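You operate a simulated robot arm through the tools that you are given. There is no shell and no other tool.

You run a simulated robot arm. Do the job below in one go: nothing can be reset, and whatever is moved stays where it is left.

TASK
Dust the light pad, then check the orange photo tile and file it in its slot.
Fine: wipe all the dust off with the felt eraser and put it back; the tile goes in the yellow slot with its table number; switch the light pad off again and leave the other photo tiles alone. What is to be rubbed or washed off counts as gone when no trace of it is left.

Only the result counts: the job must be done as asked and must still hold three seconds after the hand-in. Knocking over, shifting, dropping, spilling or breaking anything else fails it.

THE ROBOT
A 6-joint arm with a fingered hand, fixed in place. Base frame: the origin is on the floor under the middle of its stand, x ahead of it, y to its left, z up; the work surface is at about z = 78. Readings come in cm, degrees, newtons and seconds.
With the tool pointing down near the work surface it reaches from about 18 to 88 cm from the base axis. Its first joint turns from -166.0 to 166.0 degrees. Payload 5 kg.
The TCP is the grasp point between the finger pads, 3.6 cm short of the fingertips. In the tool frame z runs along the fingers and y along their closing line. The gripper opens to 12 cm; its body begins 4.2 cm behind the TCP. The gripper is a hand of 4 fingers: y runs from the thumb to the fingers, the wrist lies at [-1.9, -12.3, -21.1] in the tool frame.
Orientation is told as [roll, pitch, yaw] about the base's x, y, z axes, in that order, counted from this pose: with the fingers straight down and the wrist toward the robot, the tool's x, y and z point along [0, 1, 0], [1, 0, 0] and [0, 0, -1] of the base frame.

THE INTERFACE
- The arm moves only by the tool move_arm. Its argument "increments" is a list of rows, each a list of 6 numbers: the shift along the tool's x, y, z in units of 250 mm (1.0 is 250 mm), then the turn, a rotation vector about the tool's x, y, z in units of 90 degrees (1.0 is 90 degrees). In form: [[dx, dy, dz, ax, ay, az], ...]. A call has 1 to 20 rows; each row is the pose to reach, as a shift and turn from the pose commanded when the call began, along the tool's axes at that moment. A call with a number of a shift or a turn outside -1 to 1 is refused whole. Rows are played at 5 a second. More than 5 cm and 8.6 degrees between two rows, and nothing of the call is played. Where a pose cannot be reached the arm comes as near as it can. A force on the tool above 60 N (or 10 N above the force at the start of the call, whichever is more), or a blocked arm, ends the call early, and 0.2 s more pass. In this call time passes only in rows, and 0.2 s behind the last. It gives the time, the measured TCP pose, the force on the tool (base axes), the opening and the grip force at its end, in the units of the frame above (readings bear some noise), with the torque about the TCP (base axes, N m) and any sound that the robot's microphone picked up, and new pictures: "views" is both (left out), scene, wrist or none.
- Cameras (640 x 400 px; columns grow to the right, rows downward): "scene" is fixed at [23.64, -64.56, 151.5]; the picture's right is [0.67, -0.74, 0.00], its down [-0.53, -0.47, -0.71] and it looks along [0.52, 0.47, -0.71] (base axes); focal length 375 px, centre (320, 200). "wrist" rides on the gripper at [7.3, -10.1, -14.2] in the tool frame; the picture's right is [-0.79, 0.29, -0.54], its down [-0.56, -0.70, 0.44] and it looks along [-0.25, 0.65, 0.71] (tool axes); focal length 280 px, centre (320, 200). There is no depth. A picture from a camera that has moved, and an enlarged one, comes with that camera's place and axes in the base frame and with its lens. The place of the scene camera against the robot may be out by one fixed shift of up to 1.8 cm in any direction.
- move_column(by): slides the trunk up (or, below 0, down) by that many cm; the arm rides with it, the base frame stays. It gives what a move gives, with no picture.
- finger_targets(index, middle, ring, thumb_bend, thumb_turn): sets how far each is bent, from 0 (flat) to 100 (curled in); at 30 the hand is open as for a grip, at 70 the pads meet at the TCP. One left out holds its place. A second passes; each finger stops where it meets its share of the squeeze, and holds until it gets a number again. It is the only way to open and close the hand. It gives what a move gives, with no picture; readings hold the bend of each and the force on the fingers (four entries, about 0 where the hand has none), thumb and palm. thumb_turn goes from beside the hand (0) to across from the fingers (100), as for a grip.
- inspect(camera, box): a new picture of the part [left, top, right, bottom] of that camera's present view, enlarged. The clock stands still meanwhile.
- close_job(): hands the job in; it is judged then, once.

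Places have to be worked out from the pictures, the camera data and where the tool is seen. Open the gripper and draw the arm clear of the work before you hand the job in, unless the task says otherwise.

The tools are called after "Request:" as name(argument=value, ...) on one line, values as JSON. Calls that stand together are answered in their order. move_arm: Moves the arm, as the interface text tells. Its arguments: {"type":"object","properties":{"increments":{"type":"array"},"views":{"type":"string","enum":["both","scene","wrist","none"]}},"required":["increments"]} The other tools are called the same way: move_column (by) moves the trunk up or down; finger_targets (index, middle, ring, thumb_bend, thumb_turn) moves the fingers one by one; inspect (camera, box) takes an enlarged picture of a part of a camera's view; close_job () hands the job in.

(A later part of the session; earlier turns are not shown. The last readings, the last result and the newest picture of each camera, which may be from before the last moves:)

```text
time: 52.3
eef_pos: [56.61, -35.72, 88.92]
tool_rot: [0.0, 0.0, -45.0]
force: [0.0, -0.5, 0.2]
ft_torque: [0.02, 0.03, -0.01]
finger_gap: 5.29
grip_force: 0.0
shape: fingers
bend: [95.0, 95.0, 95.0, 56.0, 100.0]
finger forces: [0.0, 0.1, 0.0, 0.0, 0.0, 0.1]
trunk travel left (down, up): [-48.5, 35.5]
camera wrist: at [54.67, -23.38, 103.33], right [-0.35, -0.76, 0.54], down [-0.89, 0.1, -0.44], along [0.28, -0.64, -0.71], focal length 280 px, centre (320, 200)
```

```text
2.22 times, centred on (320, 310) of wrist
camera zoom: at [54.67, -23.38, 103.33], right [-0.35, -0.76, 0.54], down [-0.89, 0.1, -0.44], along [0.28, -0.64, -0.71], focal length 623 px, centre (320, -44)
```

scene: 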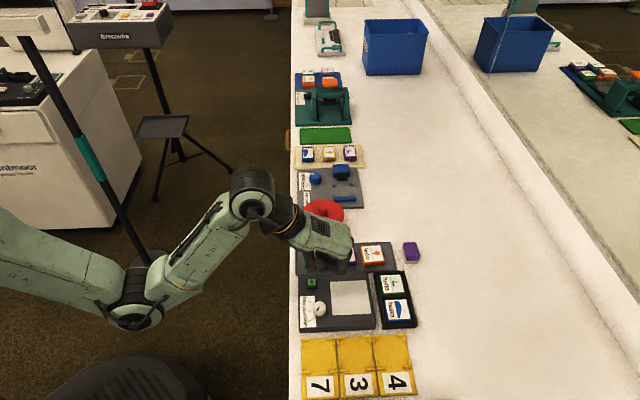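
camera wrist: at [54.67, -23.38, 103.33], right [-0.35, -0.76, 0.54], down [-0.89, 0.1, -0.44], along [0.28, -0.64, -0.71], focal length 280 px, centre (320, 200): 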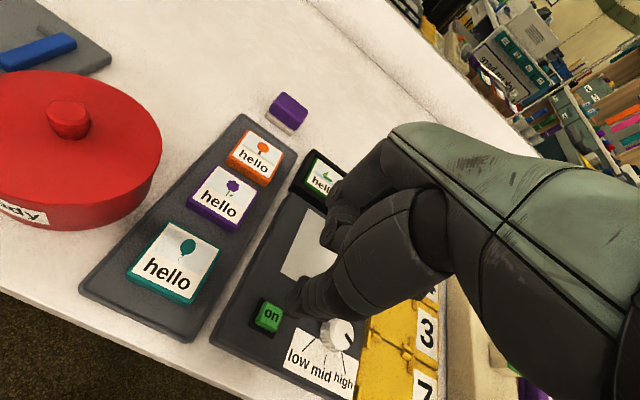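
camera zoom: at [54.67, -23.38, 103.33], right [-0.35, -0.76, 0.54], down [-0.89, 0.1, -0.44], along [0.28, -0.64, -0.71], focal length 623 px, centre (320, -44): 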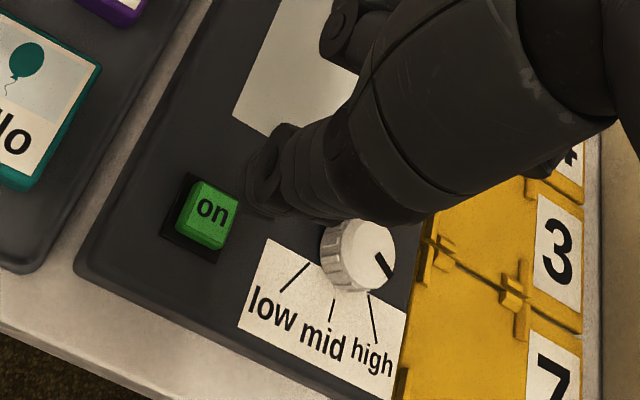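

The wrist view confirms the button at p≈62.2, q≈14.5 and the knob pointing at "high"; the thumb tip is almost exactly above the button. I lower 3.2 cm to just above it and look.

Request:
move_arm(increments=[[0, -0.01, 0.05, 0, 0, 0], [0, -0.01, 0.1, 0, 0, 0], [0, -0.01, 0.128, 0, 0, 0]], views="none")

Request:
inspect(camera="scene", box=[290, 240, 370, 320])

Request:
inspect(camera="wrist", box=[220, 220, 420, 400])

```text
time: 53.1
eef_pos: [56.46, -35.59, 85.8]
tool_rot: [0.0, 0.0, -45.0]
force: [-0.2, -0.2, 0.2]
ft_torque: [0.0, 0.01, 0.0]
finger_gap: 5.28
grip_force: 0.1
shape: fingers
bend: [95.0, 95.0, 95.0, 56.0, 100.0]
finger forces: [0.1, 0.0, 0.1, 0.0, 0.0, 0.0]
trunk travel left (down, up): [-48.5, 35.5]
```

```text
5.00 times, centred on (330, 280) of scene
camera zoom: at [23.64, -64.56, 151.5], right [0.67, -0.74, 0.0], down [-0.53, -0.47, -0.71], along [0.52, 0.47, -0.71], focal length 1875 px, centre (270, -200)
```

zoom: 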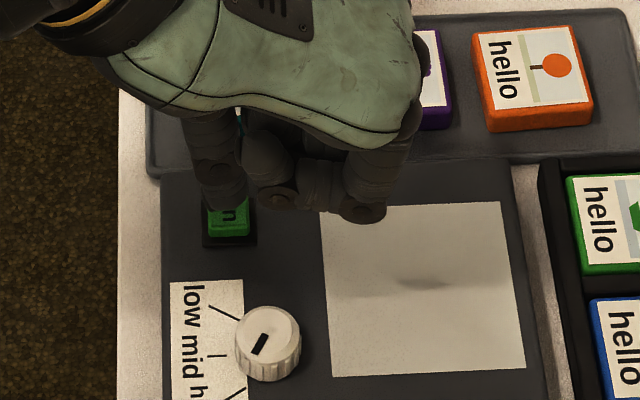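

```text
2.22 times, centred on (320, 310) of wrist
camera zoom: at [54.46, -23.23, 100.16], right [-0.35, -0.76, 0.54], down [-0.89, 0.1, -0.44], along [0.28, -0.64, -0.71], focal length 623 px, centre (320, -44)
```

zoom: 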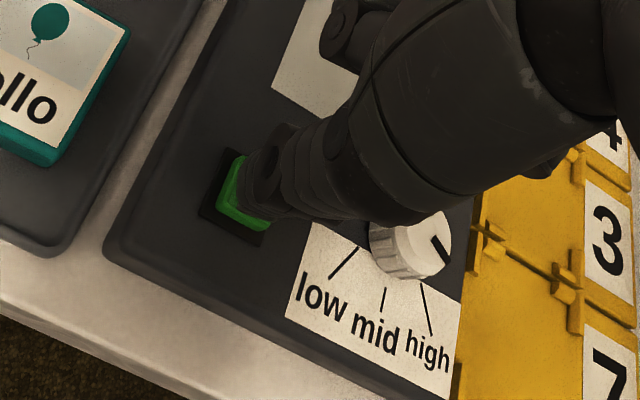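

The thumb tip sits over the green button with ~0.7 cm to go. I press down slowly.

Request:
move_arm(increments=[[0, 0, 0.012, 0, 0, 0], [0, 0, 0.02, 0, 0, 0], [0, 0, 0.028, 0, 0, 0]], views="none")

Request:
inspect(camera="scene", box=[290, 240, 370, 320])

```text
time: 53.9
eef_pos: [56.26, -35.54, 85.19]
tool_rot: [0.1, 0.0, -45.0]
force: [0.6, 0.8, 2.0]
ft_torque: [0.12, 0.03, -0.04]
finger_gap: 5.26
grip_force: 1.4
shape: fingers
bend: [95.0, 95.0, 95.0, 56.0, 100.0]
finger forces: [0.0, 0.1, 0.0, 0.0, 1.8, 0.1]
trunk travel left (down, up): [-48.5, 35.5]
heard: click
```

```text
5.00 times, centred on (330, 280) of scene
camera zoom: at [23.64, -64.56, 151.5], right [0.67, -0.74, 0.0], down [-0.53, -0.47, -0.71], along [0.52, 0.47, -0.71], focal length 1875 px, centre (270, -200)
```

zoom: 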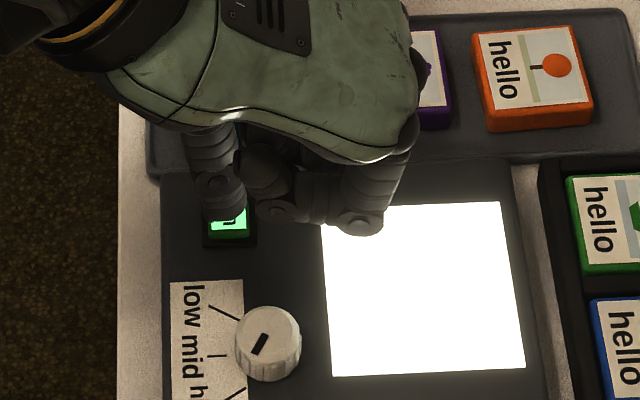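

A click, and the pad lights up bright. I raise the thumb off the button.

Request:
move_arm(increments=[[0, 0, -0.04, 0, 0, 0], [0, 0, -0.14, 0, 0, 0], [0, 0, -0.28, 0, 0, 0]], views="scene")

Request:
inspect(camera="scene", box=[310, 260, 390, 320])

Request:
inspect(camera="scene", box=[340, 230, 400, 280])

```text
time: 54.7
eef_pos: [56.5, -35.67, 91.69]
tool_rot: [0.1, -0.1, -45.0]
force: [0.1, -0.4, -0.4]
ft_torque: [0.0, 0.04, -0.01]
finger_gap: 5.27
grip_force: 0.0
shape: fingers
bend: [95.0, 95.0, 95.0, 56.0, 100.0]
finger forces: [0.0, 0.0, 0.0, 0.1, 0.1, 0.1]
trunk travel left (down, up): [-48.5, 35.5]
```

scene: 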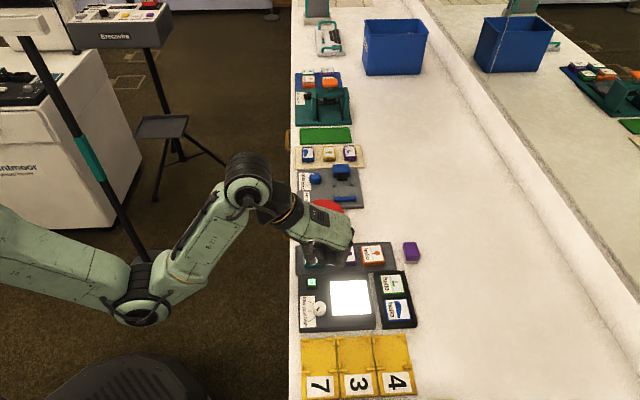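

```text
6.67 times, centred on (350, 290) of scene
camera zoom: at [23.64, -64.56, 151.5], right [0.67, -0.74, 0.0], down [-0.53, -0.47, -0.71], along [0.52, 0.47, -0.71], focal length 2500 px, centre (120, -400)
```

zoom: 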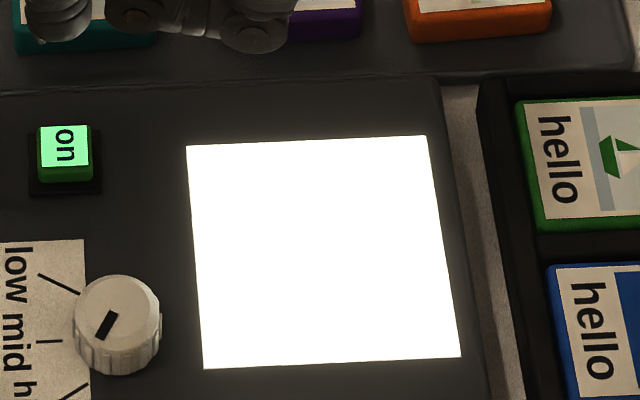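

```text
8.00 times, centred on (370, 255) of scene
camera zoom: at [23.64, -64.56, 151.5], right [0.67, -0.74, 0.0], down [-0.53, -0.47, -0.71], along [0.52, 0.47, -0.71], focal length 3000 px, centre (-80, -240)
```

zoom: 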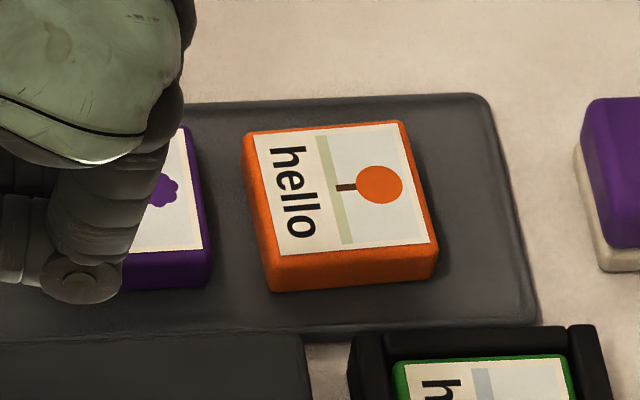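

The lamp is on and no dust shows. The gap between the purple and orange tiles is only about 1.7 cm, too tight for the thumb, so I will first slide the orange tile outward by light top pressure. I move the thumb above the orange tile.

Request:
move_arm(increments=[[0.07, 0.13, 0, 0, 0, 0], [0.14, 0.26, 0, 0, 0, 0], [0.21, 0.39, 0, 0, 0, 0], [0.28, 0.52, 0, 0, 0, 0], [0.312, 0.582, 0.0, 0, 0, 0], [0.312, 0.582, 0.12, 0, 0, 0], [0.312, 0.582, 0.24, 0, 0, 0]])

Request:
inspect(camera="scene", box=[330, 210, 420, 280])

Request:
inspect(camera="wrist", box=[180, 220, 420, 400])

```text
time: 56.3
eef_pos: [72.02, -40.27, 86.0]
tool_rot: [-0.1, 0.0, -45.0]
force: [0.9, 0.2, 0.2]
ft_torque: [-0.01, 0.0, -0.03]
finger_gap: 5.26
grip_force: 0.0
shape: fingers
bend: [95.0, 95.0, 95.0, 56.0, 100.0]
finger forces: [0.0, 0.0, 0.0, 0.0, 0.0, 0.0]
trunk travel left (down, up): [-48.5, 35.5]
camera wrist: at [70.07, -28.07, 100.32], right [-0.35, -0.76, 0.54], down [-0.89, 0.1, -0.44], along [0.28, -0.64, -0.71], focal length 280 px, centre (320, 200)
```

scene: 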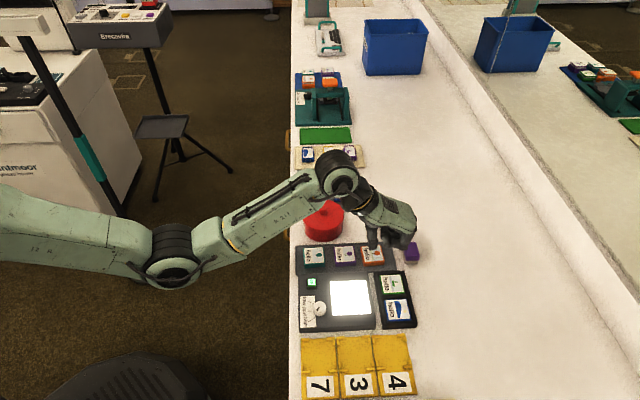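
wrist: 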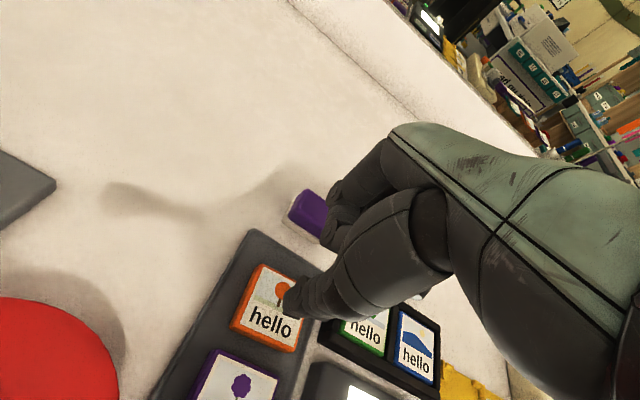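

```text
5.71 times, centred on (375, 245) of scene
camera zoom: at [23.64, -64.56, 151.5], right [0.67, -0.74, 0.0], down [-0.53, -0.47, -0.71], along [0.52, 0.47, -0.71], focal length 2143 px, centre (6, -57)
```

zoom: 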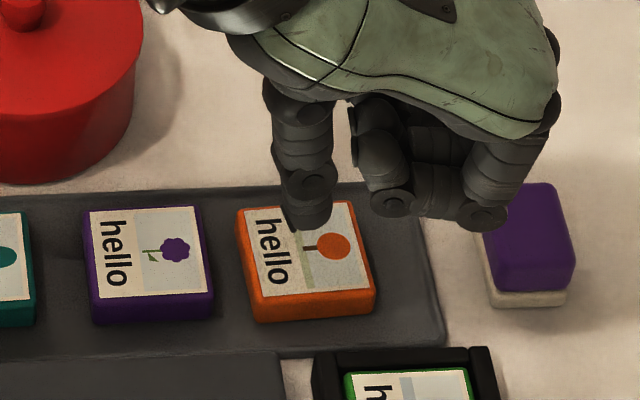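

```text
2.22 times, centred on (300, 310) of wrist
camera zoom: at [70.07, -28.07, 100.32], right [-0.35, -0.76, 0.54], down [-0.89, 0.1, -0.44], along [0.28, -0.64, -0.71], focal length 623 px, centre (364, -44)
```

zoom: 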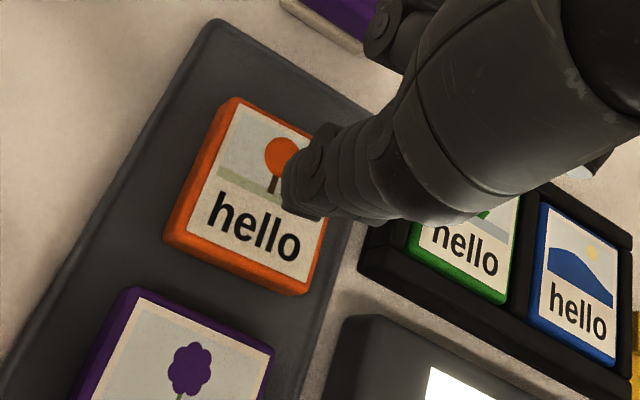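

The thumb tip is over the middle of the orange tile, about 2.4 cm above it. I lower to touch it gently.

Request:
move_arm(increments=[[0, 0, 0.04, 0, 0, 0], [0, 0, 0.075, 0, 0, 0], [0, 0, 0.084, 0, 0, 0]], views="none")

```text
time: 57.1
eef_pos: [72.3, -40.47, 84.04]
tool_rot: [0.0, -0.2, -45.0]
force: [0.8, -0.2, 5.9]
ft_torque: [0.15, 0.14, 0.03]
finger_gap: 5.27
grip_force: 2.8
shape: fingers
bend: [95.0, 95.0, 95.0, 56.0, 100.0]
finger forces: [0.0, 0.0, 0.0, 0.0, 6.3, 0.0]
trunk travel left (down, up): [-48.5, 35.5]
```

Contact at about 6 N. I drag it outward by 1.3 cm.

Request:
move_arm(increments=[[0, 0.013, 0, 0, 0, 0], [0, 0.026, 0, 0, 0, 0], [0, 0.039, 0, 0, 0, 0], [0, 0.052, 0, 0, 0, 0]], views="none")

Request:
inspect(camera="scene", box=[330, 210, 420, 280])

```text
time: 58.1
eef_pos: [73.19, -41.12, 83.98]
tool_rot: [0.1, -0.1, -45.1]
force: [-0.2, 0.7, 4.2]
ft_torque: [0.12, 0.1, 0.03]
finger_gap: 5.33
grip_force: 1.7
shape: fingers
bend: [95.0, 95.0, 95.0, 55.0, 100.0]
finger forces: [0.1, 0.1, 0.0, 0.0, 3.7, 0.0]
trunk travel left (down, up): [-48.5, 35.5]
```

```text
5.71 times, centred on (375, 245) of scene
camera zoom: at [23.64, -64.56, 151.5], right [0.67, -0.74, 0.0], down [-0.53, -0.47, -0.71], along [0.52, 0.47, -0.71], focal length 2143 px, centre (6, -57)
```

zoom: 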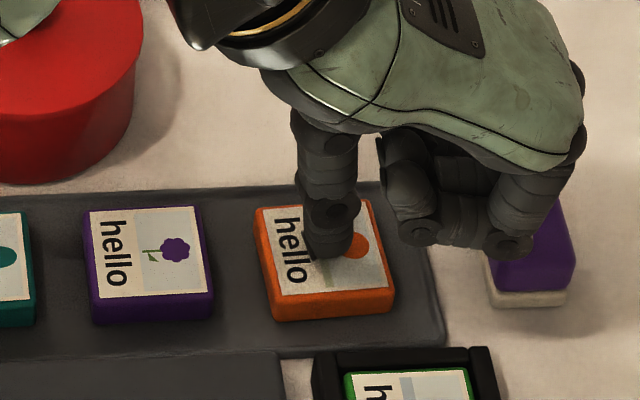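

The tile slid about 0.8 cm. I drag another 0.9 cm.

Request:
move_arm(increments=[[0, 0.012, 0.001, 0, 0, 0], [0, 0.024, 0.001, 0, 0, 0], [0, 0.038, 0.001, 0, 0, 0]], views="none")

Request:
inspect(camera="scene", box=[330, 210, 420, 280])

```text
time: 58.9
eef_pos: [73.74, -41.98, 83.93]
tool_rot: [0.0, -0.1, -44.9]
force: [-1.3, 1.4, 6.5]
ft_torque: [0.27, 0.25, -0.01]
finger_gap: 5.39
grip_force: 3.2
shape: fingers
bend: [95.0, 95.0, 95.0, 54.0, 100.0]
finger forces: [0.0, 0.0, 0.0, 0.1, 6.7, 0.1]
trunk travel left (down, up): [-48.5, 35.5]
```

```text
5.71 times, centred on (375, 245) of scene
camera zoom: at [23.64, -64.56, 151.5], right [0.67, -0.74, 0.0], down [-0.53, -0.47, -0.71], along [0.52, 0.47, -0.71], focal length 2143 px, centre (6, -57)
```

zoom: 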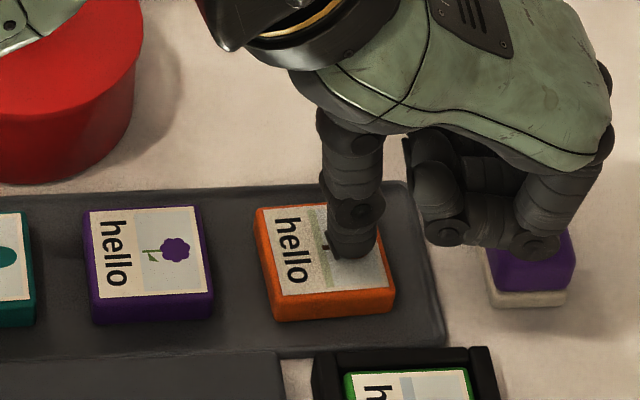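

The thumb slipped this time; the gap is now about 2.3 cm. I lift, step back, press again a bit firmer and drag once more for comfortable clearance.

Request:
move_arm(increments=[[0, 0, -0.04, 0, 0, 0], [0, -0.05, -0.04, 0, 0, 0], [0, -0.1, -0.04, 0, 0, 0], [0, -0.1, -0.01, 0, 0, 0], [0, -0.1, 0.004, 0, 0, 0]], views="none")

Request:
move_arm(increments=[[0, 0.01, 0.001, 0, 0, 0], [0, 0.02, 0.002, 0, 0, 0], [0, 0.03, 0.002, 0, 0, 0], [0, 0.04, 0.002, 0, 0, 0]], views="none")

Request:
inspect(camera="scene", box=[330, 210, 420, 280])

```text
time: 60.1
eef_pos: [71.92, -40.12, 84.0]
tool_rot: [0.0, -0.2, -45.0]
force: [0.1, 0.7, 5.0]
ft_torque: [0.13, 0.13, -0.06]
finger_gap: 5.26
grip_force: 2.1
shape: fingers
bend: [95.0, 95.0, 95.0, 56.0, 100.0]
finger forces: [0.0, 0.0, 0.1, 0.0, 4.9, 0.0]
trunk travel left (down, up): [-48.5, 35.5]
```

```text
time: 61.1
eef_pos: [72.71, -40.65, 83.95]
tool_rot: [0.1, -0.2, -45.0]
force: [-2.4, 3.3, 13.9]
ft_torque: [0.56, 0.47, -0.04]
finger_gap: 5.52
grip_force: 6.2
shape: fingers
bend: [95.0, 95.0, 95.0, 52.0, 100.0]
finger forces: [0.0, 0.0, 0.0, 0.0, 12.9, 0.0]
trunk travel left (down, up): [-48.5, 35.5]
```

```text
5.71 times, centred on (375, 245) of scene
camera zoom: at [23.64, -64.56, 151.5], right [0.67, -0.74, 0.0], down [-0.53, -0.47, -0.71], along [0.52, 0.47, -0.71], focal length 2143 px, centre (6, -57)
```

zoom: 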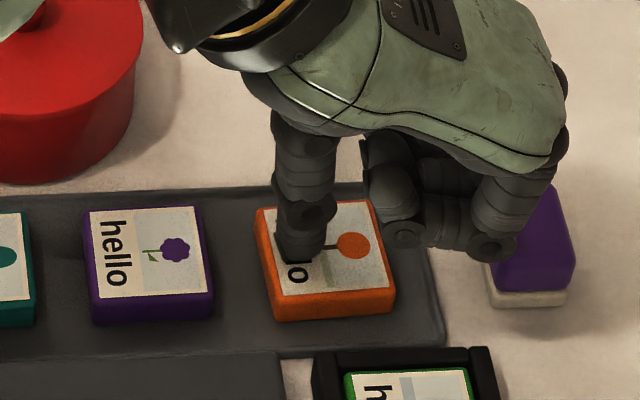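

The tile is back at roughly its original place and doesn't slide further, leaving a gap of about 2.3 cm centred at p≈73.9. I lift off and reopen the fingers to a wide pre-shape for the tile grasp.

Request:
move_arm(increments=[[0, 0, -0.04, 0, 0, 0], [0, 0, -0.14, 0, 0, 0], [0, 0, -0.28, 0, 0, 0]], views="none")

Request:
finger_targets(index=42, middle=42, ring=42, thumb_bend=57, thumb_turn=100)

Request:
inspect(camera="scene", box=[330, 170, 440, 280])

Request:
inspect(camera="wrist", box=[180, 200, 420, 400])

```text
time: 61.9
eef_pos: [72.81, -40.86, 90.71]
tool_rot: [0.1, 0.0, -45.1]
force: [0.1, 0.3, 0.2]
ft_torque: [-0.03, 0.0, 0.0]
finger_gap: 5.27
grip_force: 0.0
shape: fingers
bend: [95.0, 95.0, 95.0, 56.0, 100.0]
finger forces: [0.0, 0.0, 0.0, 0.1, 0.0, 0.1]
trunk travel left (down, up): [-48.5, 35.5]
```

```text
time: 62.9
eef_pos: [72.89, -40.77, 90.61]
tool_rot: [0.0, 0.0, -45.0]
force: [0.0, -1.1, -0.5]
ft_torque: [0.0, -0.01, 0.02]
finger_gap: 6.72
grip_force: 0.0
shape: fingers
bend: [42.0, 42.0, 42.0, 56.0, 100.0]
finger forces: [0.1, 0.0, 0.0, 0.1, 0.0, 0.1]
trunk travel left (down, up): [-48.5, 35.5]
```

```text
3.64 times, centred on (385, 225) of scene
camera zoom: at [23.64, -64.56, 151.5], right [0.67, -0.74, 0.0], down [-0.53, -0.47, -0.71], along [0.52, 0.47, -0.71], focal length 1364 px, centre (84, 109)
```

zoom: 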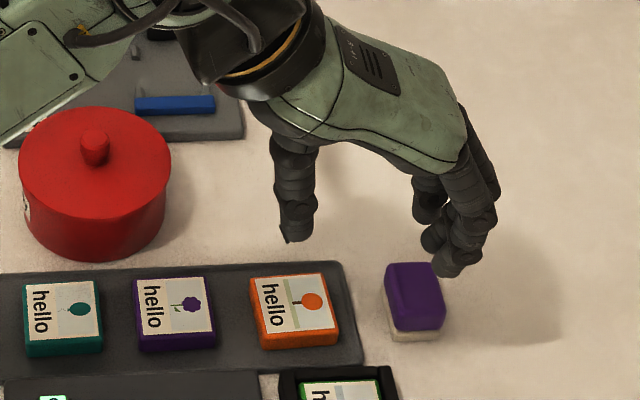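

```text
2.00 times, centred on (300, 300) of wrist
camera zoom: at [70.85, -28.6, 105.01], right [-0.35, -0.76, 0.54], down [-0.89, 0.1, -0.44], along [0.28, -0.64, -0.71], focal length 561 px, centre (360, 0)
```

zoom: 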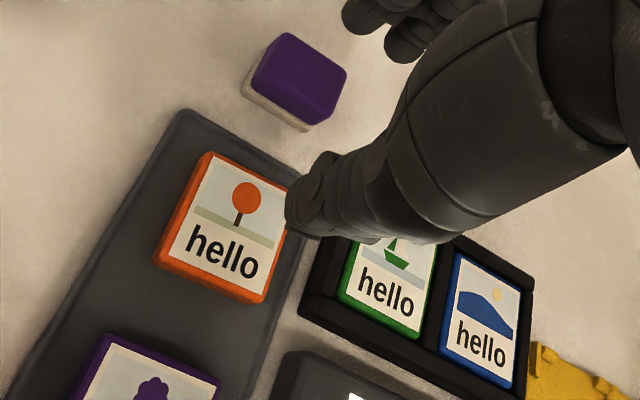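

The gap seems larger now. I zoom in on the two tiles for a precise gap measure.

Request:
inspect(camera="scene", box=[340, 238, 400, 276])

Request:
inspect(camera="wrist", box=[200, 260, 340, 400])

```text
10.53 times, centred on (370, 257) of scene
camera zoom: at [23.64, -64.56, 151.5], right [0.67, -0.74, 0.0], down [-0.53, -0.47, -0.71], along [0.52, 0.47, -0.71], focal length 3948 px, centre (-206, -400)
```

zoom: 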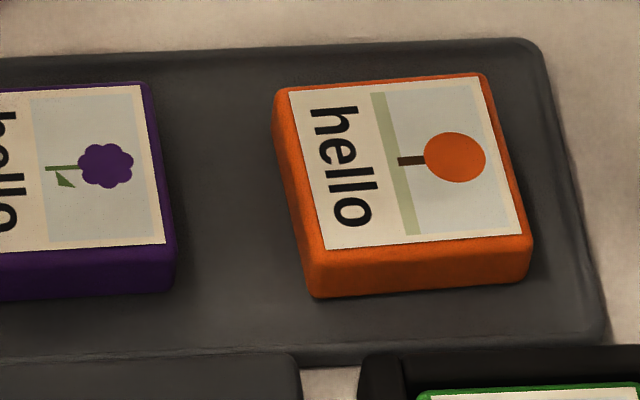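

```text
2.86 times, centred on (270, 330) of wrist
camera zoom: at [70.85, -28.6, 105.01], right [-0.35, -0.76, 0.54], down [-0.89, 0.1, -0.44], along [0.28, -0.64, -0.71], focal length 801 px, centre (463, -171)
```

zoom: 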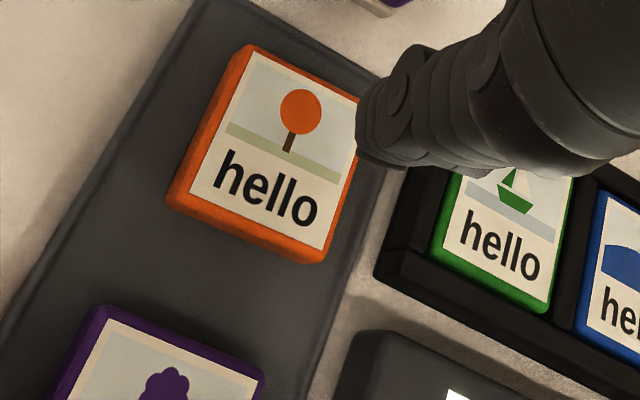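

The gap is about 2.9 cm (p 72.8–75.7), enough for the thumb. I align so that the thumb comes down in it (TCP p≈77.3, q≈23.1) and lower to z≈85 for a check.

Request:
move_arm(increments=[[0.016, -0.123, 0, 0, 0, 0], [0.016, -0.123, 0.1, 0, 0, 0], [0.016, -0.123, 0.2, 0, 0, 0], [0.016, -0.123, 0.224, 0, 0, 0]], views="none")

Request:
inspect(camera="scene", box=[340, 210, 420, 280])

Request:
inspect(camera="wrist", box=[200, 240, 360, 400])

```text
time: 63.9
eef_pos: [70.72, -38.31, 85.01]
tool_rot: [0.0, -0.1, -45.0]
force: [0.6, 0.1, 0.3]
ft_torque: [0.04, 0.0, -0.02]
finger_gap: 6.71
grip_force: 0.1
shape: fingers
bend: [42.0, 42.0, 42.0, 56.0, 100.0]
finger forces: [0.1, 0.1, 0.0, 0.0, 0.1, 0.0]
trunk travel left (down, up): [-48.5, 35.5]
```

```text
5.71 times, centred on (380, 245) of scene
camera zoom: at [23.64, -64.56, 151.5], right [0.67, -0.74, 0.0], down [-0.53, -0.47, -0.71], along [0.52, 0.47, -0.71], focal length 2143 px, centre (-23, -57)
```

zoom: 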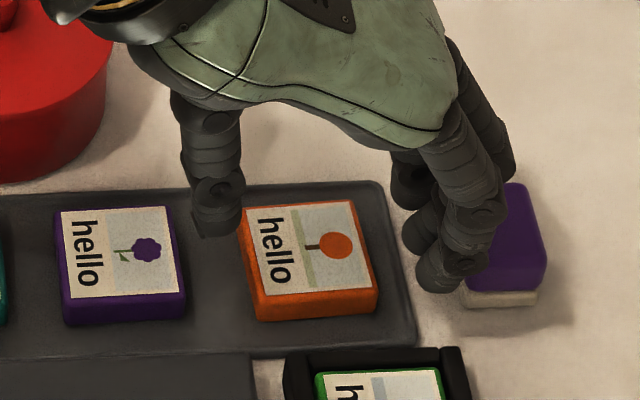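

```text
2.50 times, centred on (280, 320) of wrist
camera zoom: at [68.75, -26.09, 99.42], right [-0.35, -0.76, 0.54], down [-0.89, 0.1, -0.44], along [0.28, -0.64, -0.71], focal length 701 px, centre (420, -100)
```

zoom: 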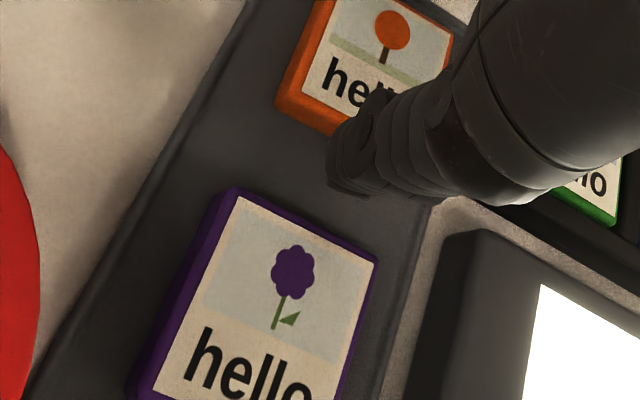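

The thumb is aligned with the gap but nearer the orange tile; I shift 0.2 cm inward and descend to z≈83.2.

Request:
move_arm(increments=[[0, -0.008, 0.02, 0, 0, 0], [0, -0.008, 0.05, 0, 0, 0], [0, -0.008, 0.073, 0, 0, 0]], views="none")

Request:
inspect(camera="scene", box=[340, 210, 420, 280])

```text
time: 64.7
eef_pos: [70.62, -38.16, 83.23]
tool_rot: [0.0, 0.0, -45.0]
force: [-0.4, 0.6, 0.1]
ft_torque: [-0.02, 0.0, 0.0]
finger_gap: 6.75
grip_force: 0.2
shape: fingers
bend: [42.0, 42.0, 42.0, 56.0, 100.0]
finger forces: [0.1, 0.1, 0.0, 0.1, 0.0, 0.1]
trunk travel left (down, up): [-48.5, 35.5]
```

```text
5.71 times, centred on (380, 245) of scene
camera zoom: at [23.64, -64.56, 151.5], right [0.67, -0.74, 0.0], down [-0.53, -0.47, -0.71], along [0.52, 0.47, -0.71], focal length 2143 px, centre (-23, -57)
```

zoom: 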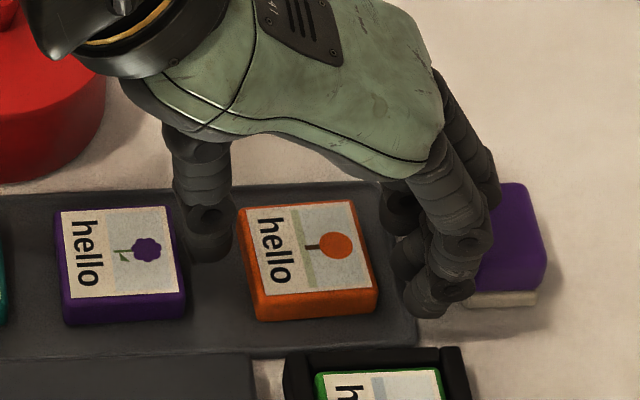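

The thumb sits in the gap clear of both tiles. I close index, middle and thumb on the orange tile, with the ring finger only lightly.

Request:
finger_targets(index=75, middle=75, ring=56, thumb_bend=75)

Request:
inspect(camera="scene", box=[340, 210, 420, 280])

Request:
inspect(camera="wrist", box=[200, 220, 380, 360])

```text
time: 65.7
eef_pos: [70.6, -38.16, 83.4]
tool_rot: [0.0, -0.2, -45.0]
force: [0.5, -1.5, 4.4]
ft_torque: [0.0, 0.02, 0.03]
finger_gap: 4.7
grip_force: 19.7
shape: fingers
bend: [51.0, 52.0, 56.0, 63.0, 100.0]
finger forces: [10.6, 10.9, 0.0, 0.0, 17.7, 0.0]
trunk travel left (down, up): [-48.5, 35.5]
```

```text
5.71 times, centred on (380, 245) of scene
camera zoom: at [23.64, -64.56, 151.5], right [0.67, -0.74, 0.0], down [-0.53, -0.47, -0.71], along [0.52, 0.47, -0.71], focal length 2143 px, centre (-23, -57)
```

zoom: 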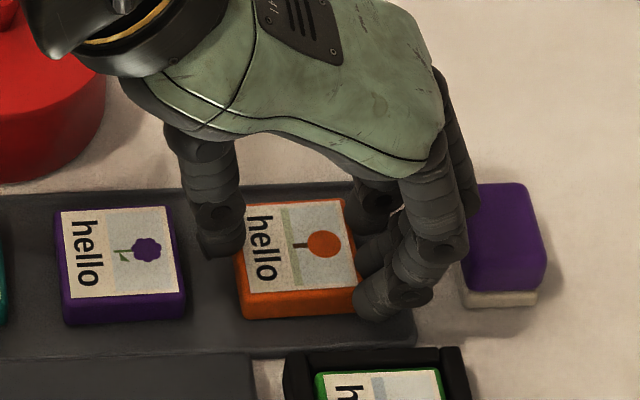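

```text
2.86 times, centred on (290, 290) of wrist
camera zoom: at [68.64, -25.9, 97.68], right [-0.35, -0.76, 0.54], down [-0.89, 0.1, -0.44], along [0.28, -0.64, -0.71], focal length 801 px, centre (406, -57)
```

zoom: 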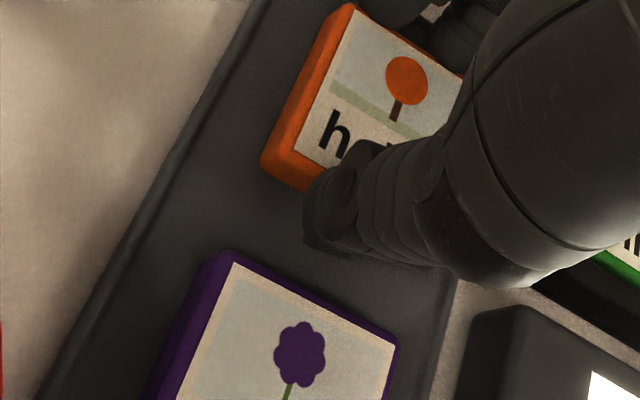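

The tile is gripped at about 20 N with a 4.7 cm gap. I lift it straight up.

Request:
move_arm(increments=[[0, 0, -0.03, 0, 0, 0], [0, 0, -0.1, 0, 0, 0], [0, 0, -0.2, 0, 0, 0], [0, 0, -0.3, 0, 0, 0]])

Request:
inspect(camera="scene", box=[330, 180, 430, 280])

Request:
inspect(camera="wrist", box=[200, 200, 380, 340])

```text
time: 66.7
eef_pos: [70.76, -38.14, 90.86]
tool_rot: [0.0, 0.0, -45.0]
force: [-1.2, 0.2, -0.1]
ft_torque: [0.0, -0.04, -0.01]
finger_gap: 3.73
grip_force: 16.0
shape: fingers
bend: [54.0, 54.0, 56.0, 66.0, 100.0]
finger forces: [6.9, 7.5, 0.0, 0.0, 17.1, 0.0]
trunk travel left (down, up): [-48.5, 35.5]
camera wrist: at [68.84, -25.89, 105.11], right [-0.35, -0.76, 0.54], down [-0.89, 0.1, -0.44], along [0.28, -0.64, -0.71], focal length 280 px, centre (320, 200)
```

scene: 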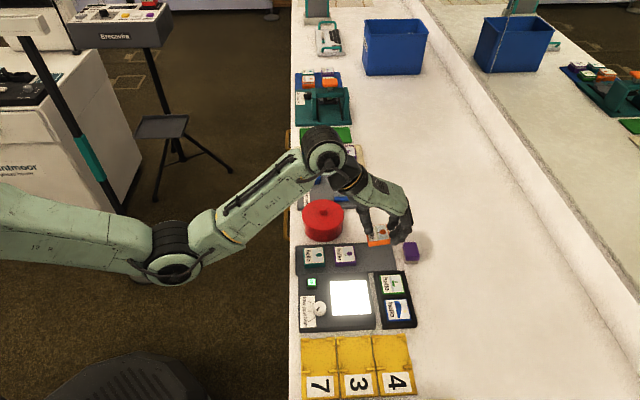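
wrist: 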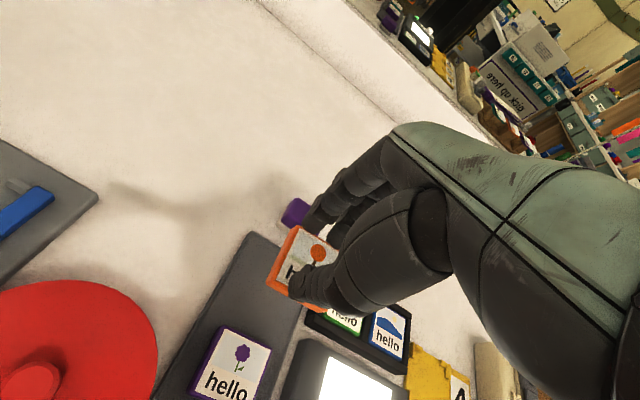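

```text
4.00 times, centred on (380, 230) of scene
camera zoom: at [23.64, -64.56, 151.5], right [0.67, -0.74, 0.0], down [-0.53, -0.47, -0.71], along [0.52, 0.47, -0.71], focal length 1500 px, centre (80, 80)
```

zoom: 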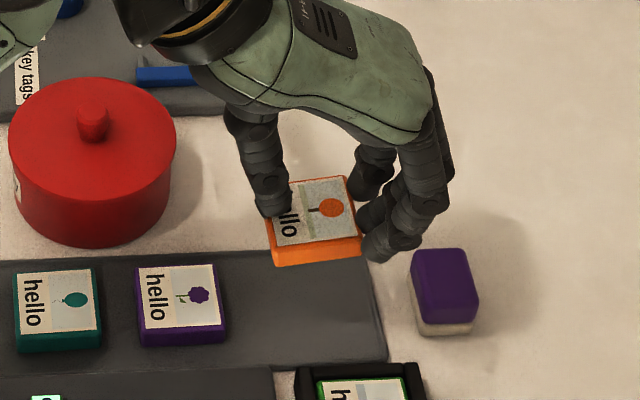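

```text
2.86 times, centred on (290, 270) of wrist
camera zoom: at [68.84, -25.89, 105.11], right [-0.35, -0.76, 0.54], down [-0.89, 0.1, -0.44], along [0.28, -0.64, -0.71], focal length 801 px, centre (406, 0)
```

zoom: 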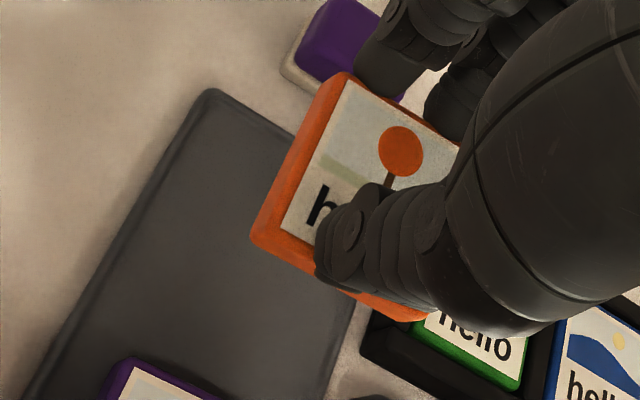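

The tile came up, but the gap fell to 3.7 cm, so the thumb may have ridden onto the tile's edge. I look closer before moving on.

Request:
inspect(camera="wrist", box=[250, 210, 350, 310])

Request:
inspect(camera="scene", box=[360, 200, 410, 250])

```text
4.00 times, centred on (300, 260) of wrist
camera zoom: at [68.84, -25.89, 105.11], right [-0.35, -0.76, 0.54], down [-0.89, 0.1, -0.44], along [0.28, -0.64, -0.71], focal length 1122 px, centre (400, -40)
```

zoom: 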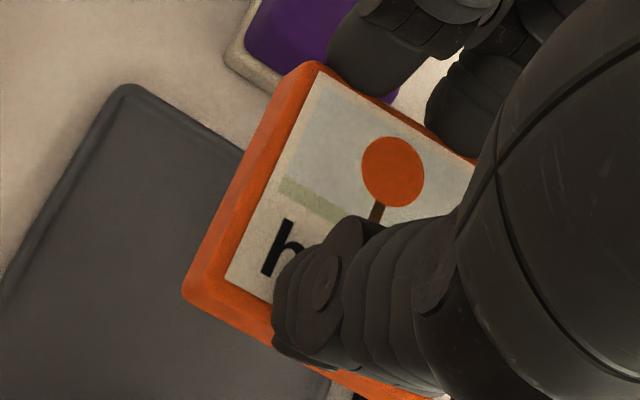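

```text
8.00 times, centred on (385, 225) of scene
camera zoom: at [23.64, -64.56, 151.5], right [0.67, -0.74, 0.0], down [-0.53, -0.47, -0.71], along [0.52, 0.47, -0.71], focal length 3000 px, centre (-200, 0)
```

zoom: 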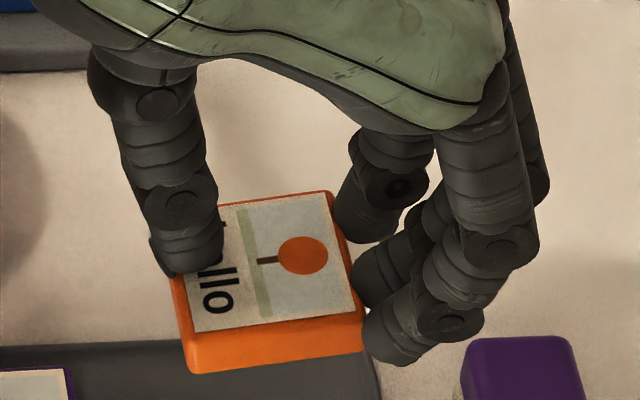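

The thumb has ridden up onto the tile's top edge, so this grip is weak. I lower back to about 1 cm above the tray before deciding.

Request:
move_arm(increments=[[0, 0, 0.06, 0, 0, 0], [0, 0, 0.12, 0, 0, 0], [0, 0, 0.18, 0, 0, 0], [0, 0, 0.23, 0, 0, 0]], views="none")

Request:
inspect(camera="scene", box=[340, 210, 420, 280])

```text
time: 67.7
eef_pos: [70.76, -38.1, 85.04]
tool_rot: [-0.1, 0.1, -45.0]
force: [-0.1, -1.0, -0.9]
ft_torque: [0.01, 0.03, 0.0]
finger_gap: 3.75
grip_force: 16.1
shape: fingers
bend: [54.0, 54.0, 56.0, 66.0, 100.0]
finger forces: [6.9, 7.6, 0.1, 0.0, 17.0, 0.0]
trunk travel left (down, up): [-48.5, 35.5]
```

```text
5.71 times, centred on (380, 245) of scene
camera zoom: at [23.64, -64.56, 151.5], right [0.67, -0.74, 0.0], down [-0.53, -0.47, -0.71], along [0.52, 0.47, -0.71], focal length 2143 px, centre (-23, -57)
```

zoom: 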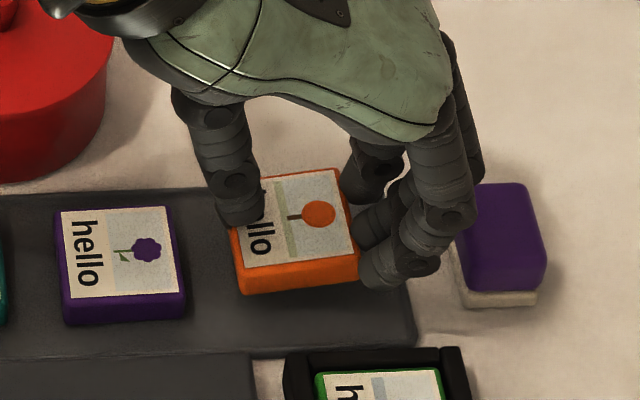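

The hold is steady (gap and forces unchanged), so I carry it low and slowly onto the lit pad, where there is free space to regrip. Tile centre is about (+0.55, -1.2) from the TCP, so I aim TCP at p≈69.9, q≈12.3.

Request:
move_arm(increments=[[0, 0, -0.025, 0, 0, 0], [0, 0, -0.055, 0, 0, 0], [-0.05, -0.033, -0.055, 0, 0, 0], [-0.1, -0.066, -0.055, 0, 0, 0], [-0.15, -0.1, -0.055, 0, 0, 0], [-0.2, -0.132, -0.055, 0, 0, 0], [-0.25, -0.165, -0.055, 0, 0, 0], [-0.3, -0.198, -0.055, 0, 0, 0], [-0.35, -0.231, -0.055, 0, 0, 0], [-0.4, -0.264, -0.055, 0, 0, 0], [-0.432, -0.285, -0.055, 0, 0, 0]], views="scene")

Request:
inspect(camera="scene", box=[310, 240, 410, 330])

Request:
inspect(camera="wrist", box=[200, 200, 400, 380])

```text
time: 70.1
eef_pos: [58.0, -40.92, 86.46]
tool_rot: [0.1, -0.1, -45.0]
force: [-1.2, -0.1, -0.4]
ft_torque: [0.0, 0.06, -0.02]
finger_gap: 3.72
grip_force: 16.0
shape: fingers
bend: [54.0, 54.0, 56.0, 66.0, 100.0]
finger forces: [6.9, 7.7, 0.0, 0.0, 16.8, 0.0]
trunk travel left (down, up): [-48.5, 35.5]
```

scene: 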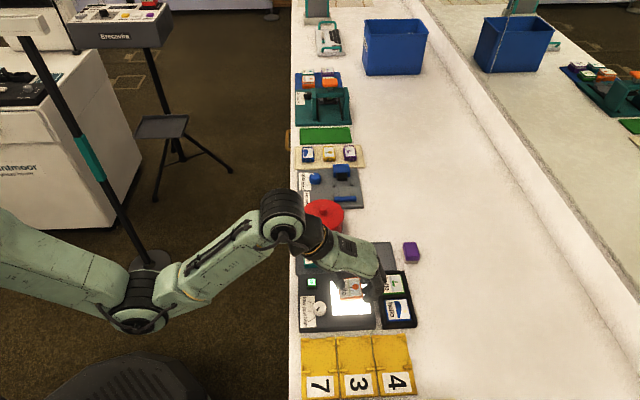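

```text
4.44 times, centred on (360, 285) of scene
camera zoom: at [23.64, -64.56, 151.5], right [0.67, -0.74, 0.0], down [-0.53, -0.47, -0.71], along [0.52, 0.47, -0.71], focal length 1667 px, centre (142, -178)
```

zoom: 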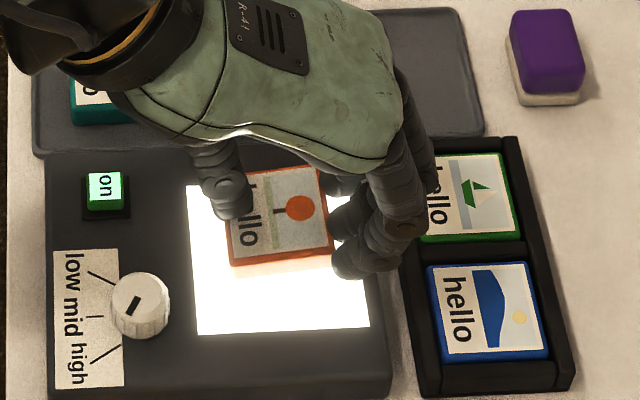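

```text
2.22 times, centred on (300, 290) of wrist
camera zoom: at [56.02, -28.64, 100.86], right [-0.35, -0.76, 0.54], down [-0.89, 0.1, -0.44], along [0.28, -0.64, -0.71], focal length 623 px, centre (364, 0)
```

zoom: 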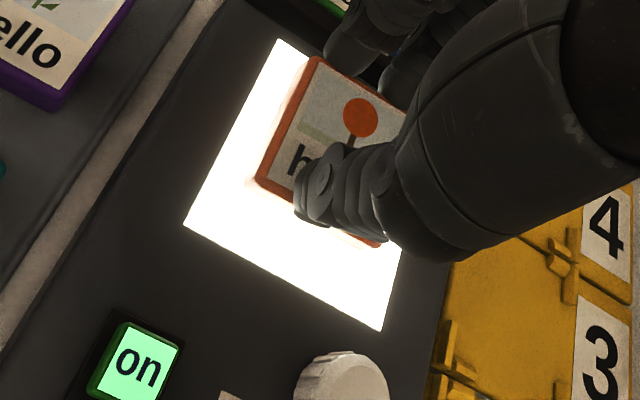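

The tile is above the lit square, 1.2 cm too far along +q. I shift it 1.2 cm toward -q and lower it to just about touch the pad.

Request:
move_arm(increments=[[-0.025, 0, 0.0, 0, 0, 0], [-0.048, 0, 0.012, 0, 0, 0], [-0.048, 0, 0.03, 0, 0, 0], [-0.048, 0, 0.044, 0, 0, 0]], views="none")

Request:
inspect(camera="scene", box=[310, 240, 410, 330])

```text
time: 71.1
eef_pos: [57.09, -41.62, 85.55]
tool_rot: [0.0, -0.3, -45.0]
force: [2.2, -2.4, 11.8]
ft_torque: [0.13, 0.16, -0.03]
finger_gap: 3.73
grip_force: 20.1
shape: fingers
bend: [54.0, 54.0, 56.0, 66.0, 100.0]
finger forces: [8.2, 8.8, 0.1, 0.0, 22.5, 0.0]
trunk travel left (down, up): [-48.5, 35.5]
```

```text
4.44 times, centred on (360, 285) of scene
camera zoom: at [23.64, -64.56, 151.5], right [0.67, -0.74, 0.0], down [-0.53, -0.47, -0.71], along [0.52, 0.47, -0.71], focal length 1667 px, centre (142, -178)
```

zoom: 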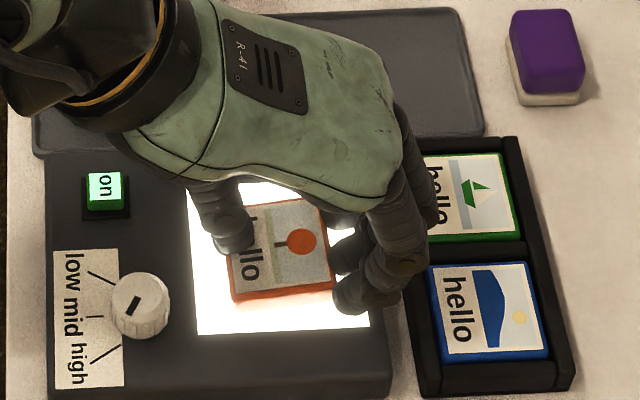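

The tile rests on the pad (11.8 N). I ease off slightly and release it.

Request:
move_arm(increments=[[0, 0, -0.008, 0, 0, 0]], views="none")

Request:
finger_targets(index=46, middle=46, ring=46, thumb_bend=52)

Request:
inspect(camera="scene", box=[310, 240, 410, 330])

```text
time: 71.5
eef_pos: [57.15, -41.62, 85.56]
tool_rot: [0.0, -0.1, -45.0]
force: [0.8, -3.8, 11.6]
ft_torque: [0.08, 0.1, -0.04]
finger_gap: 3.7
grip_force: 19.0
shape: fingers
bend: [54.0, 54.0, 56.0, 66.0, 100.0]
finger forces: [7.7, 8.9, 0.1, 0.1, 21.2, 0.0]
trunk travel left (down, up): [-48.5, 35.5]
```

```text
time: 72.5
eef_pos: [57.01, -41.66, 85.38]
tool_rot: [0.1, -0.1, -45.0]
force: [-0.5, -0.3, 0.0]
ft_torque: [-0.02, -0.02, 0.01]
finger_gap: 6.69
grip_force: 0.0
shape: fingers
bend: [46.0, 46.0, 46.0, 52.0, 100.0]
finger forces: [0.0, 0.1, 0.0, 0.1, 0.0, 0.1]
trunk travel left (down, up): [-48.5, 35.5]
```

```text
4.44 times, centred on (360, 285) of scene
camera zoom: at [23.64, -64.56, 151.5], right [0.67, -0.74, 0.0], down [-0.53, -0.47, -0.71], along [0.52, 0.47, -0.71], focal length 1667 px, centre (142, -178)
```

zoom: 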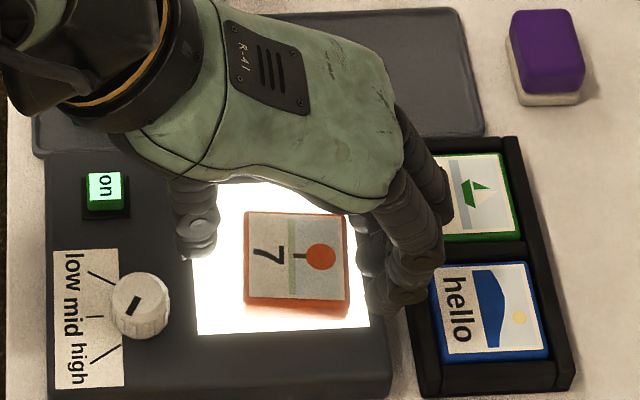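

Lying on the lit pad, the tile's text changes to a number. I zoom in to read it.

Request:
inspect(camera="scene", box=[335, 275, 380, 315])

Request:
inspect(camera="wrist", box=[220, 200, 360, 340])

```text
10.00 times, centred on (358, 295) of scene
camera zoom: at [23.64, -64.56, 151.5], right [0.67, -0.74, 0.0], down [-0.53, -0.47, -0.71], along [0.52, 0.47, -0.71], focal length 3750 px, centre (-55, -750)
```

zoom: 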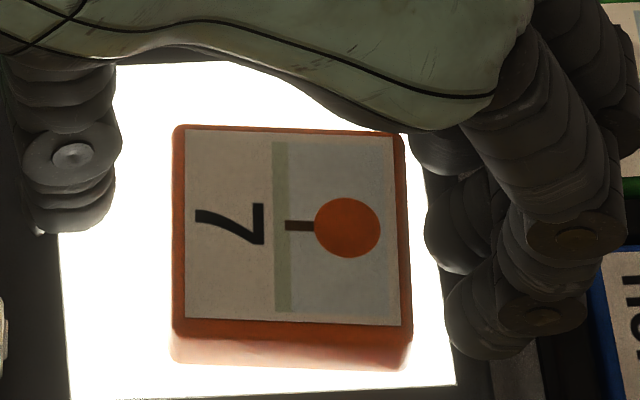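

```text
2.86 times, centred on (290, 270) of wrist
camera zoom: at [55.15, -29.44, 99.82], right [-0.35, -0.76, 0.54], down [-0.89, 0.1, -0.44], along [0.28, -0.64, -0.71], focal length 801 px, centre (406, 0)
```

zoom: 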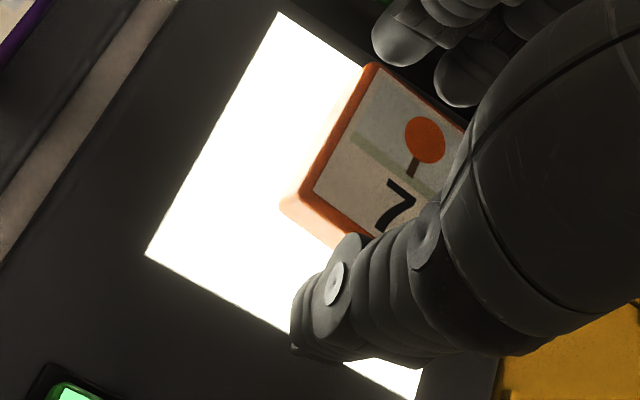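

The tile clearly shows "7" on the lit pad, so it belongs in slot 7. Now I regrip it better: tilt the hand about 6° so that the thumb reaches lower, and shift outward so both sides meet it squarely. First I rise a little and take the new pose.

Request:
finger_targets(thumb_bend=47)

Request:
move_arm(increments=[[0, 0, -0.04, 0, 0, 0], [-0.009, 0.03, -0.045, -0.033, 0, 0], [-0.018, 0.057, -0.045, -0.067, 0, 0]], views="none")

Request:
finger_targets(index=52, middle=52, ring=52)

Request:
inspect(camera="scene", box=[320, 250, 400, 320])

Request:
inspect(camera="wrist", box=[220, 200, 380, 340])

```text
time: 73.5
eef_pos: [57.11, -41.67, 85.4]
tool_rot: [0.0, 0.1, -45.0]
force: [0.1, 1.1, 0.1]
ft_torque: [0.02, -0.02, 0.0]
finger_gap: 7.42
grip_force: 0.0
shape: fingers
bend: [46.0, 46.0, 46.0, 47.0, 100.0]
finger forces: [0.0, 0.0, 0.0, 0.0, 0.0, 0.1]
trunk travel left (down, up): [-48.5, 35.5]
```

```text
time: 74.3
eef_pos: [57.74, -42.95, 86.67]
tool_rot: [0.1, -6.0, -45.0]
force: [-0.1, 0.4, -1.0]
ft_torque: [0.0, 0.0, -0.02]
finger_gap: 7.43
grip_force: 0.1
shape: fingers
bend: [46.0, 46.0, 46.0, 47.0, 100.0]
finger forces: [0.0, 0.1, 0.0, 0.0, 0.0, 0.0]
trunk travel left (down, up): [-48.5, 35.5]
```

```text
time: 75.3
eef_pos: [57.77, -43.05, 86.58]
tool_rot: [0.1, -6.0, -45.0]
force: [-0.3, 0.4, 0.1]
ft_torque: [-0.01, 0.01, 0.02]
finger_gap: 6.55
grip_force: 0.0
shape: fingers
bend: [52.0, 52.0, 52.0, 47.0, 100.0]
finger forces: [0.0, 0.1, 0.1, 0.0, 0.1, 0.0]
trunk travel left (down, up): [-48.5, 35.5]
```

```text
5.71 times, centred on (360, 285) of scene
camera zoom: at [23.64, -64.56, 151.5], right [0.67, -0.74, 0.0], down [-0.53, -0.47, -0.71], along [0.52, 0.47, -0.71], focal length 2143 px, centre (91, -286)
```

zoom: 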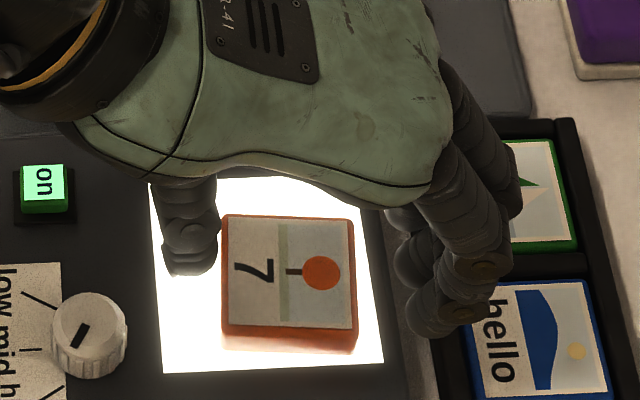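

```text
2.86 times, centred on (300, 270) of wrist
camera zoom: at [54.77, -29.76, 99.84], right [-0.4, -0.72, 0.57], down [-0.86, 0.06, -0.51], along [0.33, -0.69, -0.64], focal length 801 px, centre (377, 0)
```

zoom: 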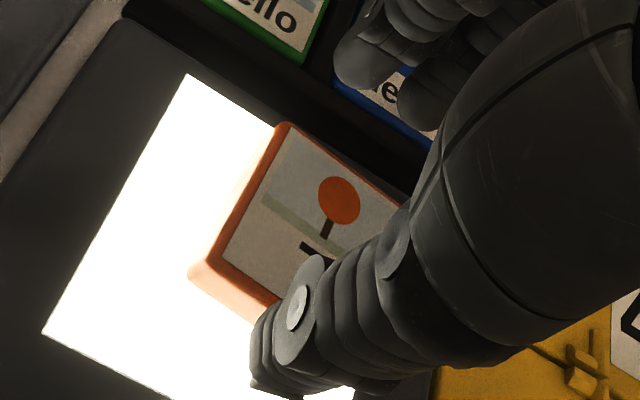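

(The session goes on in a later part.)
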